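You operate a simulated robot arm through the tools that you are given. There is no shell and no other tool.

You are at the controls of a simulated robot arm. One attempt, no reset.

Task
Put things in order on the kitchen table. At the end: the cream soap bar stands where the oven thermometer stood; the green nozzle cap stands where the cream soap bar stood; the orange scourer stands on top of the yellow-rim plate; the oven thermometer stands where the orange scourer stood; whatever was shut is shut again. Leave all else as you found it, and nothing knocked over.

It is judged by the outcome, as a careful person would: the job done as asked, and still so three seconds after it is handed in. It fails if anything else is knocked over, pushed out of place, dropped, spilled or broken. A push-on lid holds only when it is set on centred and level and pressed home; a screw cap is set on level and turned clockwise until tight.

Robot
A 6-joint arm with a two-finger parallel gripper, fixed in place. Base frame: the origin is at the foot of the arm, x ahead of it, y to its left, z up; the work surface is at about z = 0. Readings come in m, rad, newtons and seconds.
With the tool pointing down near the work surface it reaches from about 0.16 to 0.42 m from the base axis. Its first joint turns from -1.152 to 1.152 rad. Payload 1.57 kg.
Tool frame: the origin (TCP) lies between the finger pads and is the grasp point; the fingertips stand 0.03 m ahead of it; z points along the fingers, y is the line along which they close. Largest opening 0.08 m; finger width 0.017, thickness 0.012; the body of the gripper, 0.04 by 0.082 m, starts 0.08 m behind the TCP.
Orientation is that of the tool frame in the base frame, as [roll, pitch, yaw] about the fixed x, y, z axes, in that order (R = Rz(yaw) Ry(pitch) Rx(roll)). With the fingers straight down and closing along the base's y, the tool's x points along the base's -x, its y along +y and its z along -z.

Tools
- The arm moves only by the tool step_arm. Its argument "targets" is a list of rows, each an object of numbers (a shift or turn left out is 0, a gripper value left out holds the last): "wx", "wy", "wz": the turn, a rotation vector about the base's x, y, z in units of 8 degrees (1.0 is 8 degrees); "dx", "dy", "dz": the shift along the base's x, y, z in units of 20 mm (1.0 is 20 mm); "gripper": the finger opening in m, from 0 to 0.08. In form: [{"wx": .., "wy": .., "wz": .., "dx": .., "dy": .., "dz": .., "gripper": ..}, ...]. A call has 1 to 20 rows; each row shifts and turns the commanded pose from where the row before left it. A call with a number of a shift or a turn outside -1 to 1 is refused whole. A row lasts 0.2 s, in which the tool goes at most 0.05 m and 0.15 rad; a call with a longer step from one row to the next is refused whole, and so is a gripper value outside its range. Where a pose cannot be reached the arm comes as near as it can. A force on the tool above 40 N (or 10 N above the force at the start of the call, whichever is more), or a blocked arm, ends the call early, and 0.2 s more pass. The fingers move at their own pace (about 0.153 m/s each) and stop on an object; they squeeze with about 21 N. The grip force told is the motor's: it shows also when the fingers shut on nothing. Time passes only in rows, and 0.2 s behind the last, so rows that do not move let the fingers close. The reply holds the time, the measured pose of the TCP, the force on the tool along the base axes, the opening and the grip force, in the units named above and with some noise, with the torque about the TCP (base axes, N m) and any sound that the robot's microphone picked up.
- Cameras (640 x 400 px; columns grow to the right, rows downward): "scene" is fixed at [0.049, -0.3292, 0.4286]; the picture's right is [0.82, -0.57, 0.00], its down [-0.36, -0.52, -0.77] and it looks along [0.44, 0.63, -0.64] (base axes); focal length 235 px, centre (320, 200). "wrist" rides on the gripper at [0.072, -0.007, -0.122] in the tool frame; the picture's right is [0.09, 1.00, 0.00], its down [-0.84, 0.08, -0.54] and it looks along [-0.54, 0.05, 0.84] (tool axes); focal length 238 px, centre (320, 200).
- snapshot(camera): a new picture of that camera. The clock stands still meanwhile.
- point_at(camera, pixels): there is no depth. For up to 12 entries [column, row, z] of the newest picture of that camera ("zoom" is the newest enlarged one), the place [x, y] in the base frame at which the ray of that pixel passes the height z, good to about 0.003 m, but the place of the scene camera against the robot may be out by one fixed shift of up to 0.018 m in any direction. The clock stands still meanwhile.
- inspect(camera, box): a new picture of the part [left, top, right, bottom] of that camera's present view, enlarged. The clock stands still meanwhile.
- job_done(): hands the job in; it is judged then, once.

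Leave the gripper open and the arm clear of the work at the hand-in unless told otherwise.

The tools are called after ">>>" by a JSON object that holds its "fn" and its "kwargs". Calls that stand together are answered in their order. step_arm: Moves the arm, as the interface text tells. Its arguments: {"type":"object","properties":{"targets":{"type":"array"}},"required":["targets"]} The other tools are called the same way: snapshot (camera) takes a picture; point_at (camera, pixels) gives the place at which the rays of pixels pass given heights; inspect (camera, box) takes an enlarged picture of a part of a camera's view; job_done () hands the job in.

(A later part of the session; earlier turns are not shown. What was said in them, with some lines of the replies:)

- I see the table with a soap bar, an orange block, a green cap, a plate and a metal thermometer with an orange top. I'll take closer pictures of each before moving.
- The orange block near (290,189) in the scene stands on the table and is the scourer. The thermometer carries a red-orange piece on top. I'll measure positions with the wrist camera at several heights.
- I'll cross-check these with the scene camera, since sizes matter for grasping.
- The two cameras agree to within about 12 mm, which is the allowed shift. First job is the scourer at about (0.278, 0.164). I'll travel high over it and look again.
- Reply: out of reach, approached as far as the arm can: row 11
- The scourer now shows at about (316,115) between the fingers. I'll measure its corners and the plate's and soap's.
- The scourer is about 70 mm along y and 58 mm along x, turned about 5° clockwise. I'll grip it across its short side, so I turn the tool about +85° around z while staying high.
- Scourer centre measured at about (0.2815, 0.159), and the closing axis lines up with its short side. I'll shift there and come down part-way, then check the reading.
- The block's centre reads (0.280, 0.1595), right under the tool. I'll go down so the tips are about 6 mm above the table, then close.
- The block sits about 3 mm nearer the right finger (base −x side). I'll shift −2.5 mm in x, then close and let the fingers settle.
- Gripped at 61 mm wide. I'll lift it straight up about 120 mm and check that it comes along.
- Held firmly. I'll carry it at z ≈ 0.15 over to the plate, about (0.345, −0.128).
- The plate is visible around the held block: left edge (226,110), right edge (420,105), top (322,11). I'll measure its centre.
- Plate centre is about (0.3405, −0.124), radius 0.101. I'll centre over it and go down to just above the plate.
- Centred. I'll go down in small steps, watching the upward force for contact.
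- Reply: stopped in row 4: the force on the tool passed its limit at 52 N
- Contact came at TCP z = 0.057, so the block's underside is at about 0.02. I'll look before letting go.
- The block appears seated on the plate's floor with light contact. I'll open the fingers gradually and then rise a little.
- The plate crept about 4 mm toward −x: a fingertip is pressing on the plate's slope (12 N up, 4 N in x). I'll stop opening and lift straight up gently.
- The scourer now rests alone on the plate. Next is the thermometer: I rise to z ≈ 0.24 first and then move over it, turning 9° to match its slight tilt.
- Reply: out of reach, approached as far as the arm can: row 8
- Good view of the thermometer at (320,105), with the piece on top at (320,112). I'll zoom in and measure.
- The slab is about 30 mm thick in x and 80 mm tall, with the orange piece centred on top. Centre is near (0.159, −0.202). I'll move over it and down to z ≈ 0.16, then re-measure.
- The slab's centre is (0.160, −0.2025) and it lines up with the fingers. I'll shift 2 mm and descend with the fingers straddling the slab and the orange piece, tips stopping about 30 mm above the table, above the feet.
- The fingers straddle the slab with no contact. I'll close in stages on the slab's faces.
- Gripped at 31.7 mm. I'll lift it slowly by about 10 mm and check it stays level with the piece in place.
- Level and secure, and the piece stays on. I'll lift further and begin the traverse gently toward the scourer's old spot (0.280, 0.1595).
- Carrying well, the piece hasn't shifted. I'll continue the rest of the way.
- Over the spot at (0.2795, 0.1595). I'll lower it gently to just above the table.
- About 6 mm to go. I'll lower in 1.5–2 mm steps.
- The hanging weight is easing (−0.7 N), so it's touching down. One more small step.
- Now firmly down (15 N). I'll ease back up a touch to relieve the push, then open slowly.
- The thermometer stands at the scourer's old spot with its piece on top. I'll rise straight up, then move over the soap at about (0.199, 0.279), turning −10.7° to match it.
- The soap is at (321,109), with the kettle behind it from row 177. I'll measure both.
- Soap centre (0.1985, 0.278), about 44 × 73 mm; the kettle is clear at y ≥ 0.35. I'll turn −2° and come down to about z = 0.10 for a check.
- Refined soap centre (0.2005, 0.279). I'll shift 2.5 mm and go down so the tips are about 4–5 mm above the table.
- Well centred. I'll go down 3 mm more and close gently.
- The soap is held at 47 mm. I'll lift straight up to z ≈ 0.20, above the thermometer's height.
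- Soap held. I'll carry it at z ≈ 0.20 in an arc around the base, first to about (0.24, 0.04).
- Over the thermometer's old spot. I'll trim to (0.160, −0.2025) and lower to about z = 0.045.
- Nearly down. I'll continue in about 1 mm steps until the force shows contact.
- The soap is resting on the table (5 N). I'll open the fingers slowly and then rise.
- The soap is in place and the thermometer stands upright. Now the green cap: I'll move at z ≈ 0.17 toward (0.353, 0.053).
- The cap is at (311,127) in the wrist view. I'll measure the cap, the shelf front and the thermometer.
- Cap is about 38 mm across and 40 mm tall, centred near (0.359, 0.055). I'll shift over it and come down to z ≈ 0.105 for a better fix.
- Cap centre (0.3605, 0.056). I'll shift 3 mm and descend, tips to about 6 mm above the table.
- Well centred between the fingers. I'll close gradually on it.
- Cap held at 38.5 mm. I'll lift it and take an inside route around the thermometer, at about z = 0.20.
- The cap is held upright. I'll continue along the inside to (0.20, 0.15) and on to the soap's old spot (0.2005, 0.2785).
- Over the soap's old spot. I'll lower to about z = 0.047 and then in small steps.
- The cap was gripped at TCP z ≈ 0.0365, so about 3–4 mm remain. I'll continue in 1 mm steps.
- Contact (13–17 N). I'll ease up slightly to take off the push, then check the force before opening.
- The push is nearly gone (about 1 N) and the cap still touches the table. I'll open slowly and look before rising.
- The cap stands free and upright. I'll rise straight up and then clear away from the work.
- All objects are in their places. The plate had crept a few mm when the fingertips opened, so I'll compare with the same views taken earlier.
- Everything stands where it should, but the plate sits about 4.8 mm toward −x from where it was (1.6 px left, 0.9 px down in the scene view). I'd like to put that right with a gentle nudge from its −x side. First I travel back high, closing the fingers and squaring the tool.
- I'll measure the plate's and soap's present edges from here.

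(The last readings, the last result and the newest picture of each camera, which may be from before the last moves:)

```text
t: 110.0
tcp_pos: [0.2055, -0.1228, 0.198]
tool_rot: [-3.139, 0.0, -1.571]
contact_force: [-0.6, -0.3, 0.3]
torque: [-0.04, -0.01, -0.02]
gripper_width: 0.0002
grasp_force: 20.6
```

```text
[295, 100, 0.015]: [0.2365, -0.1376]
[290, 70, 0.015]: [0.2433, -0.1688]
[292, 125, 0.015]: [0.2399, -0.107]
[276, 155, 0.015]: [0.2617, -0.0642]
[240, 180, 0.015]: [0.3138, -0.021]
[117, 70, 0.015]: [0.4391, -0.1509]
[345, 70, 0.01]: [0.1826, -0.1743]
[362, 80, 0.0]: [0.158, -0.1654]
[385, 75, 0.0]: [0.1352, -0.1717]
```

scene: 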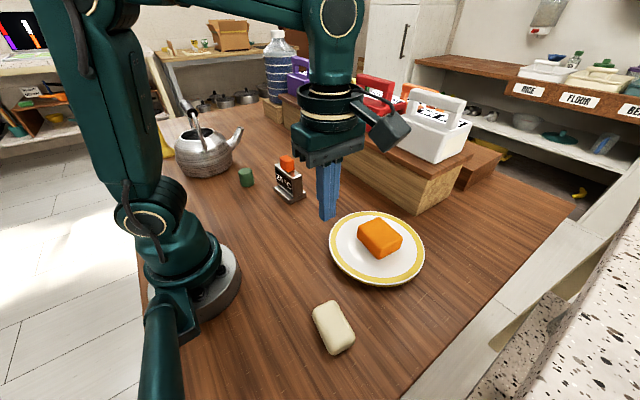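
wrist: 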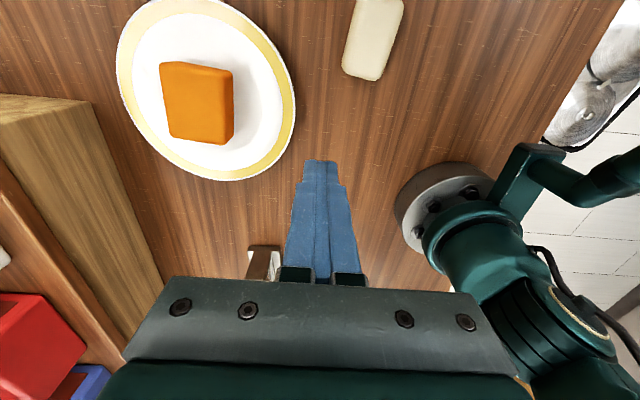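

The plate's −x edge is at x ≈ 0.236; the finger's outer face is 12 mm ahead of the tool centre. I'll lower the closed fingers at x = 0.205, well clear of plate and soap.

>>> {"fn": "step_arm", "kwargs": {"targets": [{"dz": -0.6}, {"dz": -0.9}, {"dz": -0.9}, {"dz": -0.9}, {"dz": -0.9}, {"dz": -0.9}, {"dz": -0.9}, {"dz": -0.9}, {"dz": -0.6}, {"dz": -0.35}, {}, {}]}}

>>> {"fn": "snapshot", "kwargs": {"camera": "wrist"}}

>>> {"fn": "inspect", "kwargs": {"camera": "scene", "box": [280, 190, 440, 300]}}

```text
t: 112.6
tcp_pos: [0.2069, -0.1227, 0.0416]
tool_rot: [-3.139, 0.0, -1.571]
contact_force: [0.2, -0.4, 0.0]
torque: [0.02, -0.04, -0.01]
gripper_width: 0.0
grasp_force: 21.0
```

```text
taken
```

wrist: 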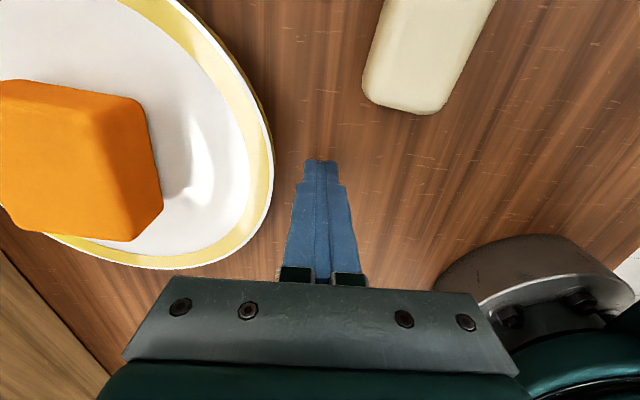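

```text
3.64 times, centred on (360, 245) of scene
```

zoom: 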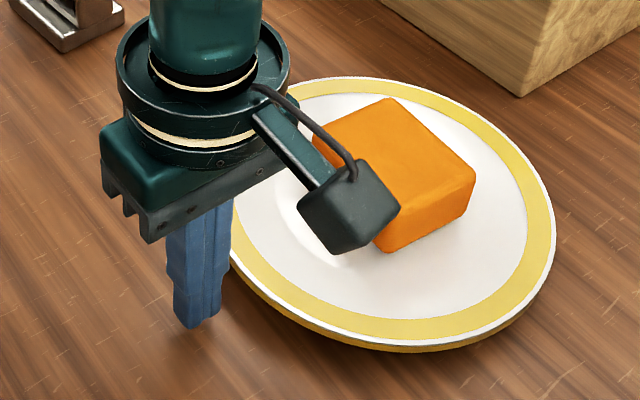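

Clear of everything. I'll move +x to just short of the rim, then push in 1 mm steps.

>>> {"fn": "step_arm", "kwargs": {"targets": [{"dx": 0.3}, {"dx": 0.25}, {}, {}]}}

>>> {"fn": "step_arm", "kwargs": {"targets": [{"dx": 0.06}, {"dx": 0.06}, {"dx": 0.05}, {}]}}

>>> {"fn": "inspect", "kwargs": {"camera": "wrist", "box": [200, 100, 400, 260]}}

>>> {"fn": "inspect", "kwargs": {"camera": "scene", "box": [320, 160, 450, 300]}}

```text
t: 113.6
tcp_pos: [0.2175, -0.1234, 0.04]
tool_rot: [-3.139, -0.001, -1.571]
contact_force: [-0.5, 0.1, -0.1]
torque: [0.02, -0.02, 0.02]
gripper_width: 0.0001
grasp_force: 21.2
```

```text
t: 114.6
tcp_pos: [0.2206, -0.1235, 0.0407]
tool_rot: [-3.138, 0.001, -1.57]
contact_force: [0.8, -0.3, 0.2]
torque: [0.0, 0.01, 0.0]
gripper_width: 0.0003
grasp_force: 21.0
```

```text
2.50 times, centred on (300, 180) of wrist
```

zoom: 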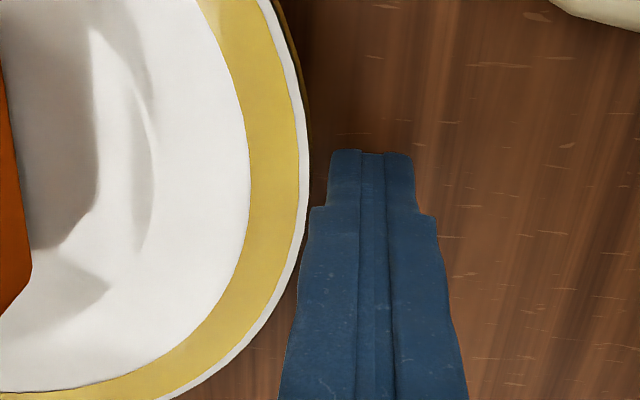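

```text
2.86 times, centred on (385, 230) of scene
```

zoom: 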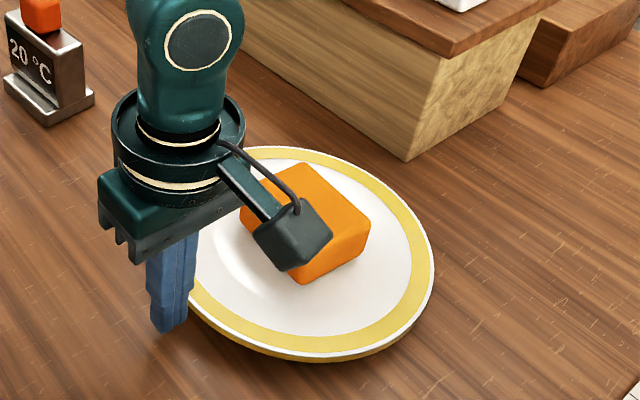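

About 4–5 mm gap is left between fingertip and rim. I'll go on in 1 mm steps.

>>> {"fn": "step_arm", "kwargs": {"targets": [{"dx": 0.06}, {"dx": 0.06}, {"dx": 0.05}, {}]}}

>>> {"fn": "inspect", "kwargs": {"camera": "wrist", "box": [200, 100, 400, 260]}}

>>> {"fn": "inspect", "kwargs": {"camera": "scene", "box": [320, 160, 450, 300]}}

```text
t: 115.6
tcp_pos: [0.2236, -0.123, 0.0419]
tool_rot: [-3.138, 0.0, -1.57]
contact_force: [0.6, -0.2, 0.4]
torque: [0.0, 0.0, 0.01]
gripper_width: 0.0
grasp_force: 21.0
```

```text
2.50 times, centred on (300, 180) of wrist
```

zoom: 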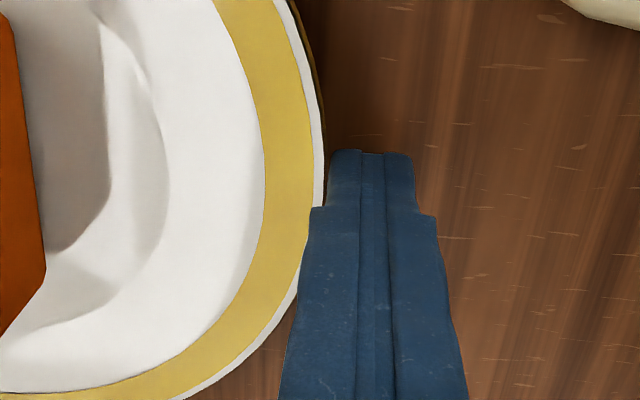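

```text
2.86 times, centred on (385, 230) of scene
```

zoom: 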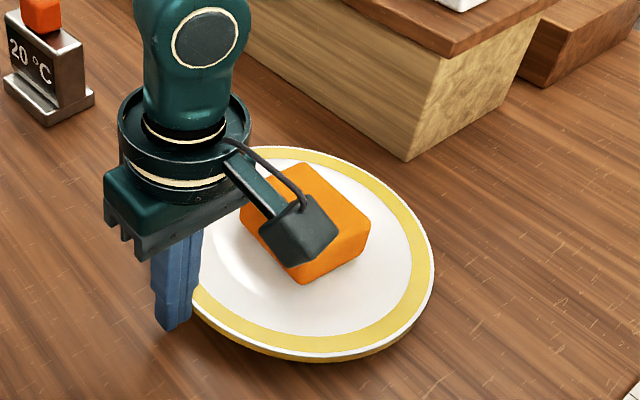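

>>> {"fn": "step_arm", "kwargs": {"targets": [{"dx": 0.05}, {"dx": 0.05}, {}]}}

>>> {"fn": "inspect", "kwargs": {"camera": "wrist", "box": [200, 100, 400, 260]}}

>>> {"fn": "inspect", "kwargs": {"camera": "scene", "box": [320, 160, 450, 300]}}

```text
t: 116.4
tcp_pos: [0.2263, -0.1235, 0.0411]
tool_rot: [-3.137, 0.001, -1.571]
contact_force: [-1.5, 0.7, -0.8]
torque: [-0.01, 0.0, 0.03]
gripper_width: 0.0
grasp_force: 21.4
```

```text
2.50 times, centred on (300, 180) of wrist
```

zoom: 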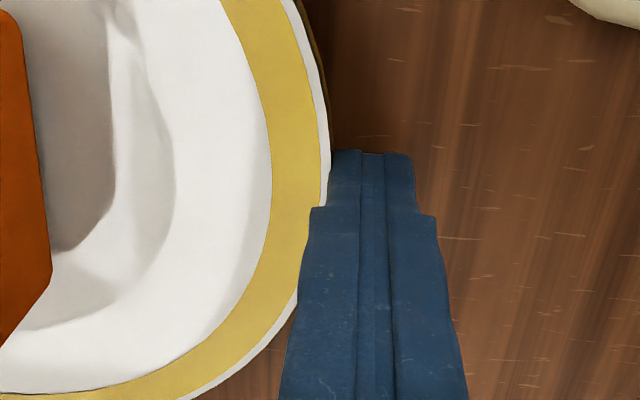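

```text
2.86 times, centred on (385, 230) of scene
```

zoom: 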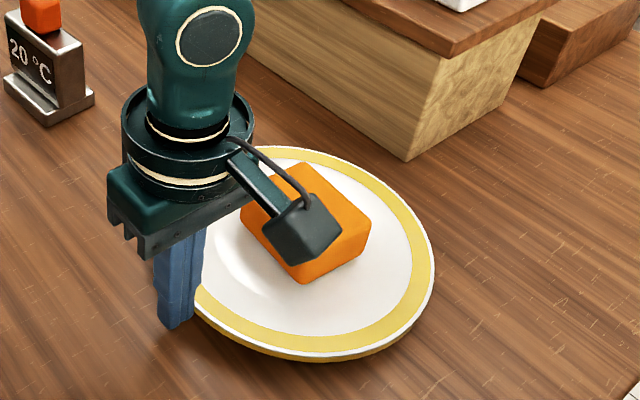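

Contact begins (−1.5 N in x) at TCP x ≈ 0.226. I'll push 2 mm more and compare.

>>> {"fn": "step_arm", "kwargs": {"targets": [{"dx": 0.05}, {"dx": 0.05}, {}]}}

>>> {"fn": "inspect", "kwargs": {"camera": "scene", "box": [320, 160, 450, 300]}}

```text
t: 117.2
tcp_pos: [0.2272, -0.1242, 0.0416]
tool_rot: [-3.138, 0.0, -1.572]
contact_force: [-1.4, -0.2, 0.8]
torque: [0.02, 0.01, 0.03]
gripper_width: 0.0001
grasp_force: 21.5
```

```text
2.86 times, centred on (385, 230) of scene
```

zoom: 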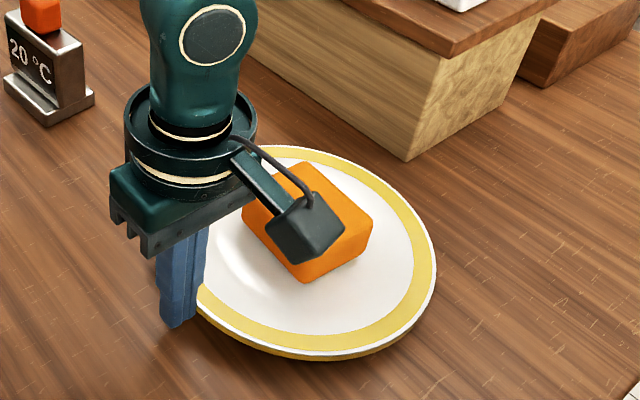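

The plate has moved about 1.5–2 mm back (right edge from 434 to 436; original 437). I'll push 2 mm more.

>>> {"fn": "step_arm", "kwargs": {"targets": [{"dx": 0.05}, {"dx": 0.05}, {}]}}

>>> {"fn": "inspect", "kwargs": {"camera": "scene", "box": [320, 160, 450, 300]}}

```text
t: 118.0
tcp_pos: [0.2304, -0.1232, 0.0411]
tool_rot: [-3.138, -0.001, -1.571]
contact_force: [-1.0, 0.7, -0.2]
torque: [0.01, 0.05, -0.02]
gripper_width: 0.0004
grasp_force: 21.1
```

```text
2.86 times, centred on (385, 230) of scene
```

zoom: 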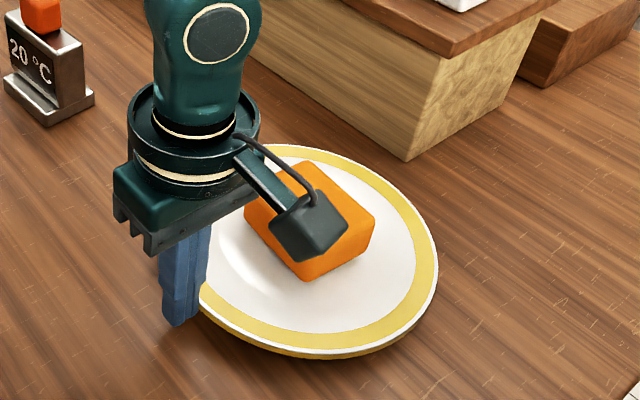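

The plate's right edge is at 438 and its bottom at 358, matching the original (437, 358). I'll back the fingers off in −x, then rise.

>>> {"fn": "step_arm", "kwargs": {"targets": [{"dx": -0.2}, {"dx": -0.5}, {"dx": -0.4}, {"dz": 0.4}, {"dz": 0.8}, {"dz": 0.9}, {"dz": 0.9}, {"dz": 0.9}, {"dz": 0.9}, {"dz": 0.9}, {"dz": 0.9}, {"dz": 0.9}, {}]}}

>>> {"fn": "snapshot", "kwargs": {"camera": "wrist"}}

>>> {"fn": "inspect", "kwargs": {"camera": "scene", "box": [320, 160, 450, 300]}}

```text
t: 120.8
tcp_pos: [0.2071, -0.123, 0.1917]
tool_rot: [-3.136, -0.001, -1.571]
contact_force: [-0.7, 0.2, 0.4]
torque: [-0.02, 0.03, 0.01]
gripper_width: 0.0002
grasp_force: 21.0
```

```text
taken
```

wrist: 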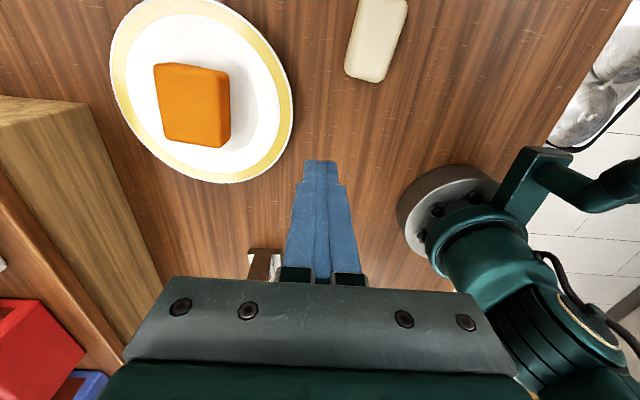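

```text
2.86 times, centred on (385, 230) of scene
```

zoom: 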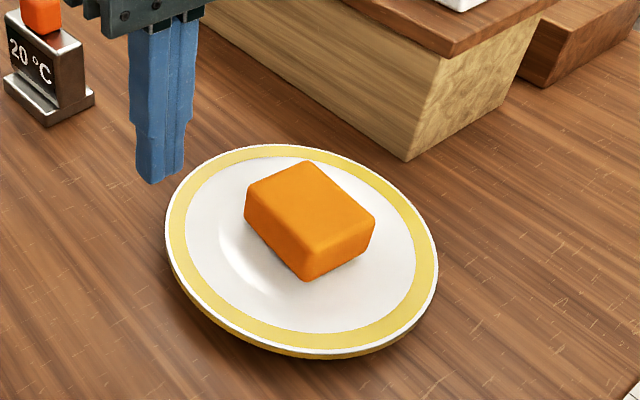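

The plate matches its original outline (left 165, right 437, bottom 358) with the scourer on it. I'll open the gripper and move to the start area, clear of the work, then do a last check.

>>> {"fn": "step_arm", "kwargs": {"targets": [{"dz": 0.7, "gripper": 0.08}, {"dz": 0.7}, {"dz": 0.7}, {"dz": 0.7}, {"dx": 0.15, "dy": 0.7, "dz": 0.2}, {"dx": 0.15, "dy": 0.7, "dz": 0.2}, {"dx": 0.15, "dy": 0.7, "dz": 0.2}, {"dx": 0.15, "dy": 0.7, "dz": 0.2}, {"dx": 0.15, "dy": 0.7}, {"dx": 0.15, "dy": 0.6}, {}, {}]}}

>>> {"fn": "snapshot", "kwargs": {"camera": "scene"}}

>>> {"fn": "snapshot", "kwargs": {"camera": "wrist"}}

>>> {"fn": "inspect", "kwargs": {"camera": "scene", "box": [170, 120, 370, 230]}}

```text
t: 123.4
tcp_pos: [0.2267, -0.0413, 0.2635]
tool_rot: [-3.138, 0.001, -1.57]
contact_force: [-0.2, -0.2, 0.3]
torque: [-0.03, 0.01, 0.02]
gripper_width: 0.0798
grasp_force: 0.2
```

```text
taken
```

scene: 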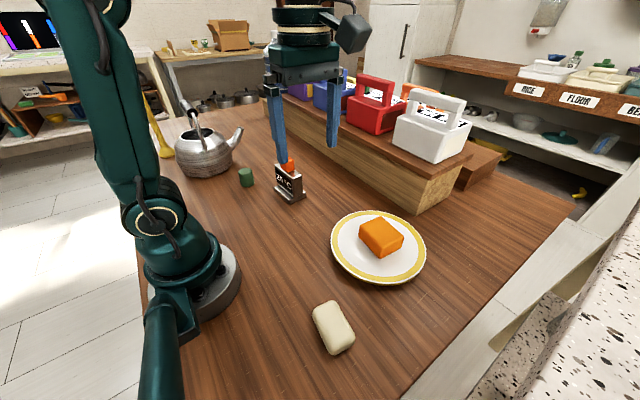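

```text
taken
```

wrist: 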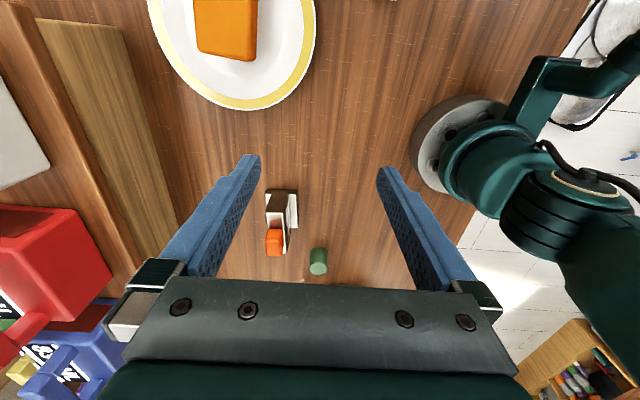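

```text
3.20 times, centred on (270, 175) of scene
```

zoom: 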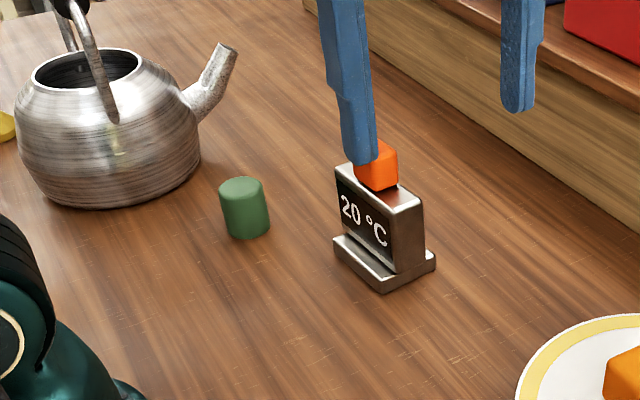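

Everything is in place. The cap stands where the soap was, and the thermometer stands upright with its piece on the scourer's old spot. The scourer is on the plate, which is back at its original outline (left edge at 515 in this view, as at the start). The soap is on the thermometer's old spot. The kettle and boxes look unchanged, and I saw nothing that had been opened. The gripper is open and clear, so I'm handing in.

>>> {"fn": "job_done", "kwargs": {}}

```text
The job is handed in.
```

The table is set as you asked and the job is handed in. At my last look everything was upright and in place:

- **Soap bar:** it lies where the oven thermometer stood.
- **Green nozzle cap:** it stands upright where the soap bar was.
- **Orange scourer:** it sits on the yellow-rim plate.
- **Oven thermometer:** it stands upright where the scourer was. The small red-orange piece on its top stayed on throughout.

**Plate nudged and put back:** when I released the scourer, a fingertip pushed the plate about 5 mm out of place. I nudged it back, and its outline in the scene camera now matches the picture from before, to within a millimetre or two.

I saw nothing that had been opened, so nothing needed shutting. The kettle and boxes look unchanged. The gripper is open and clear of the work.
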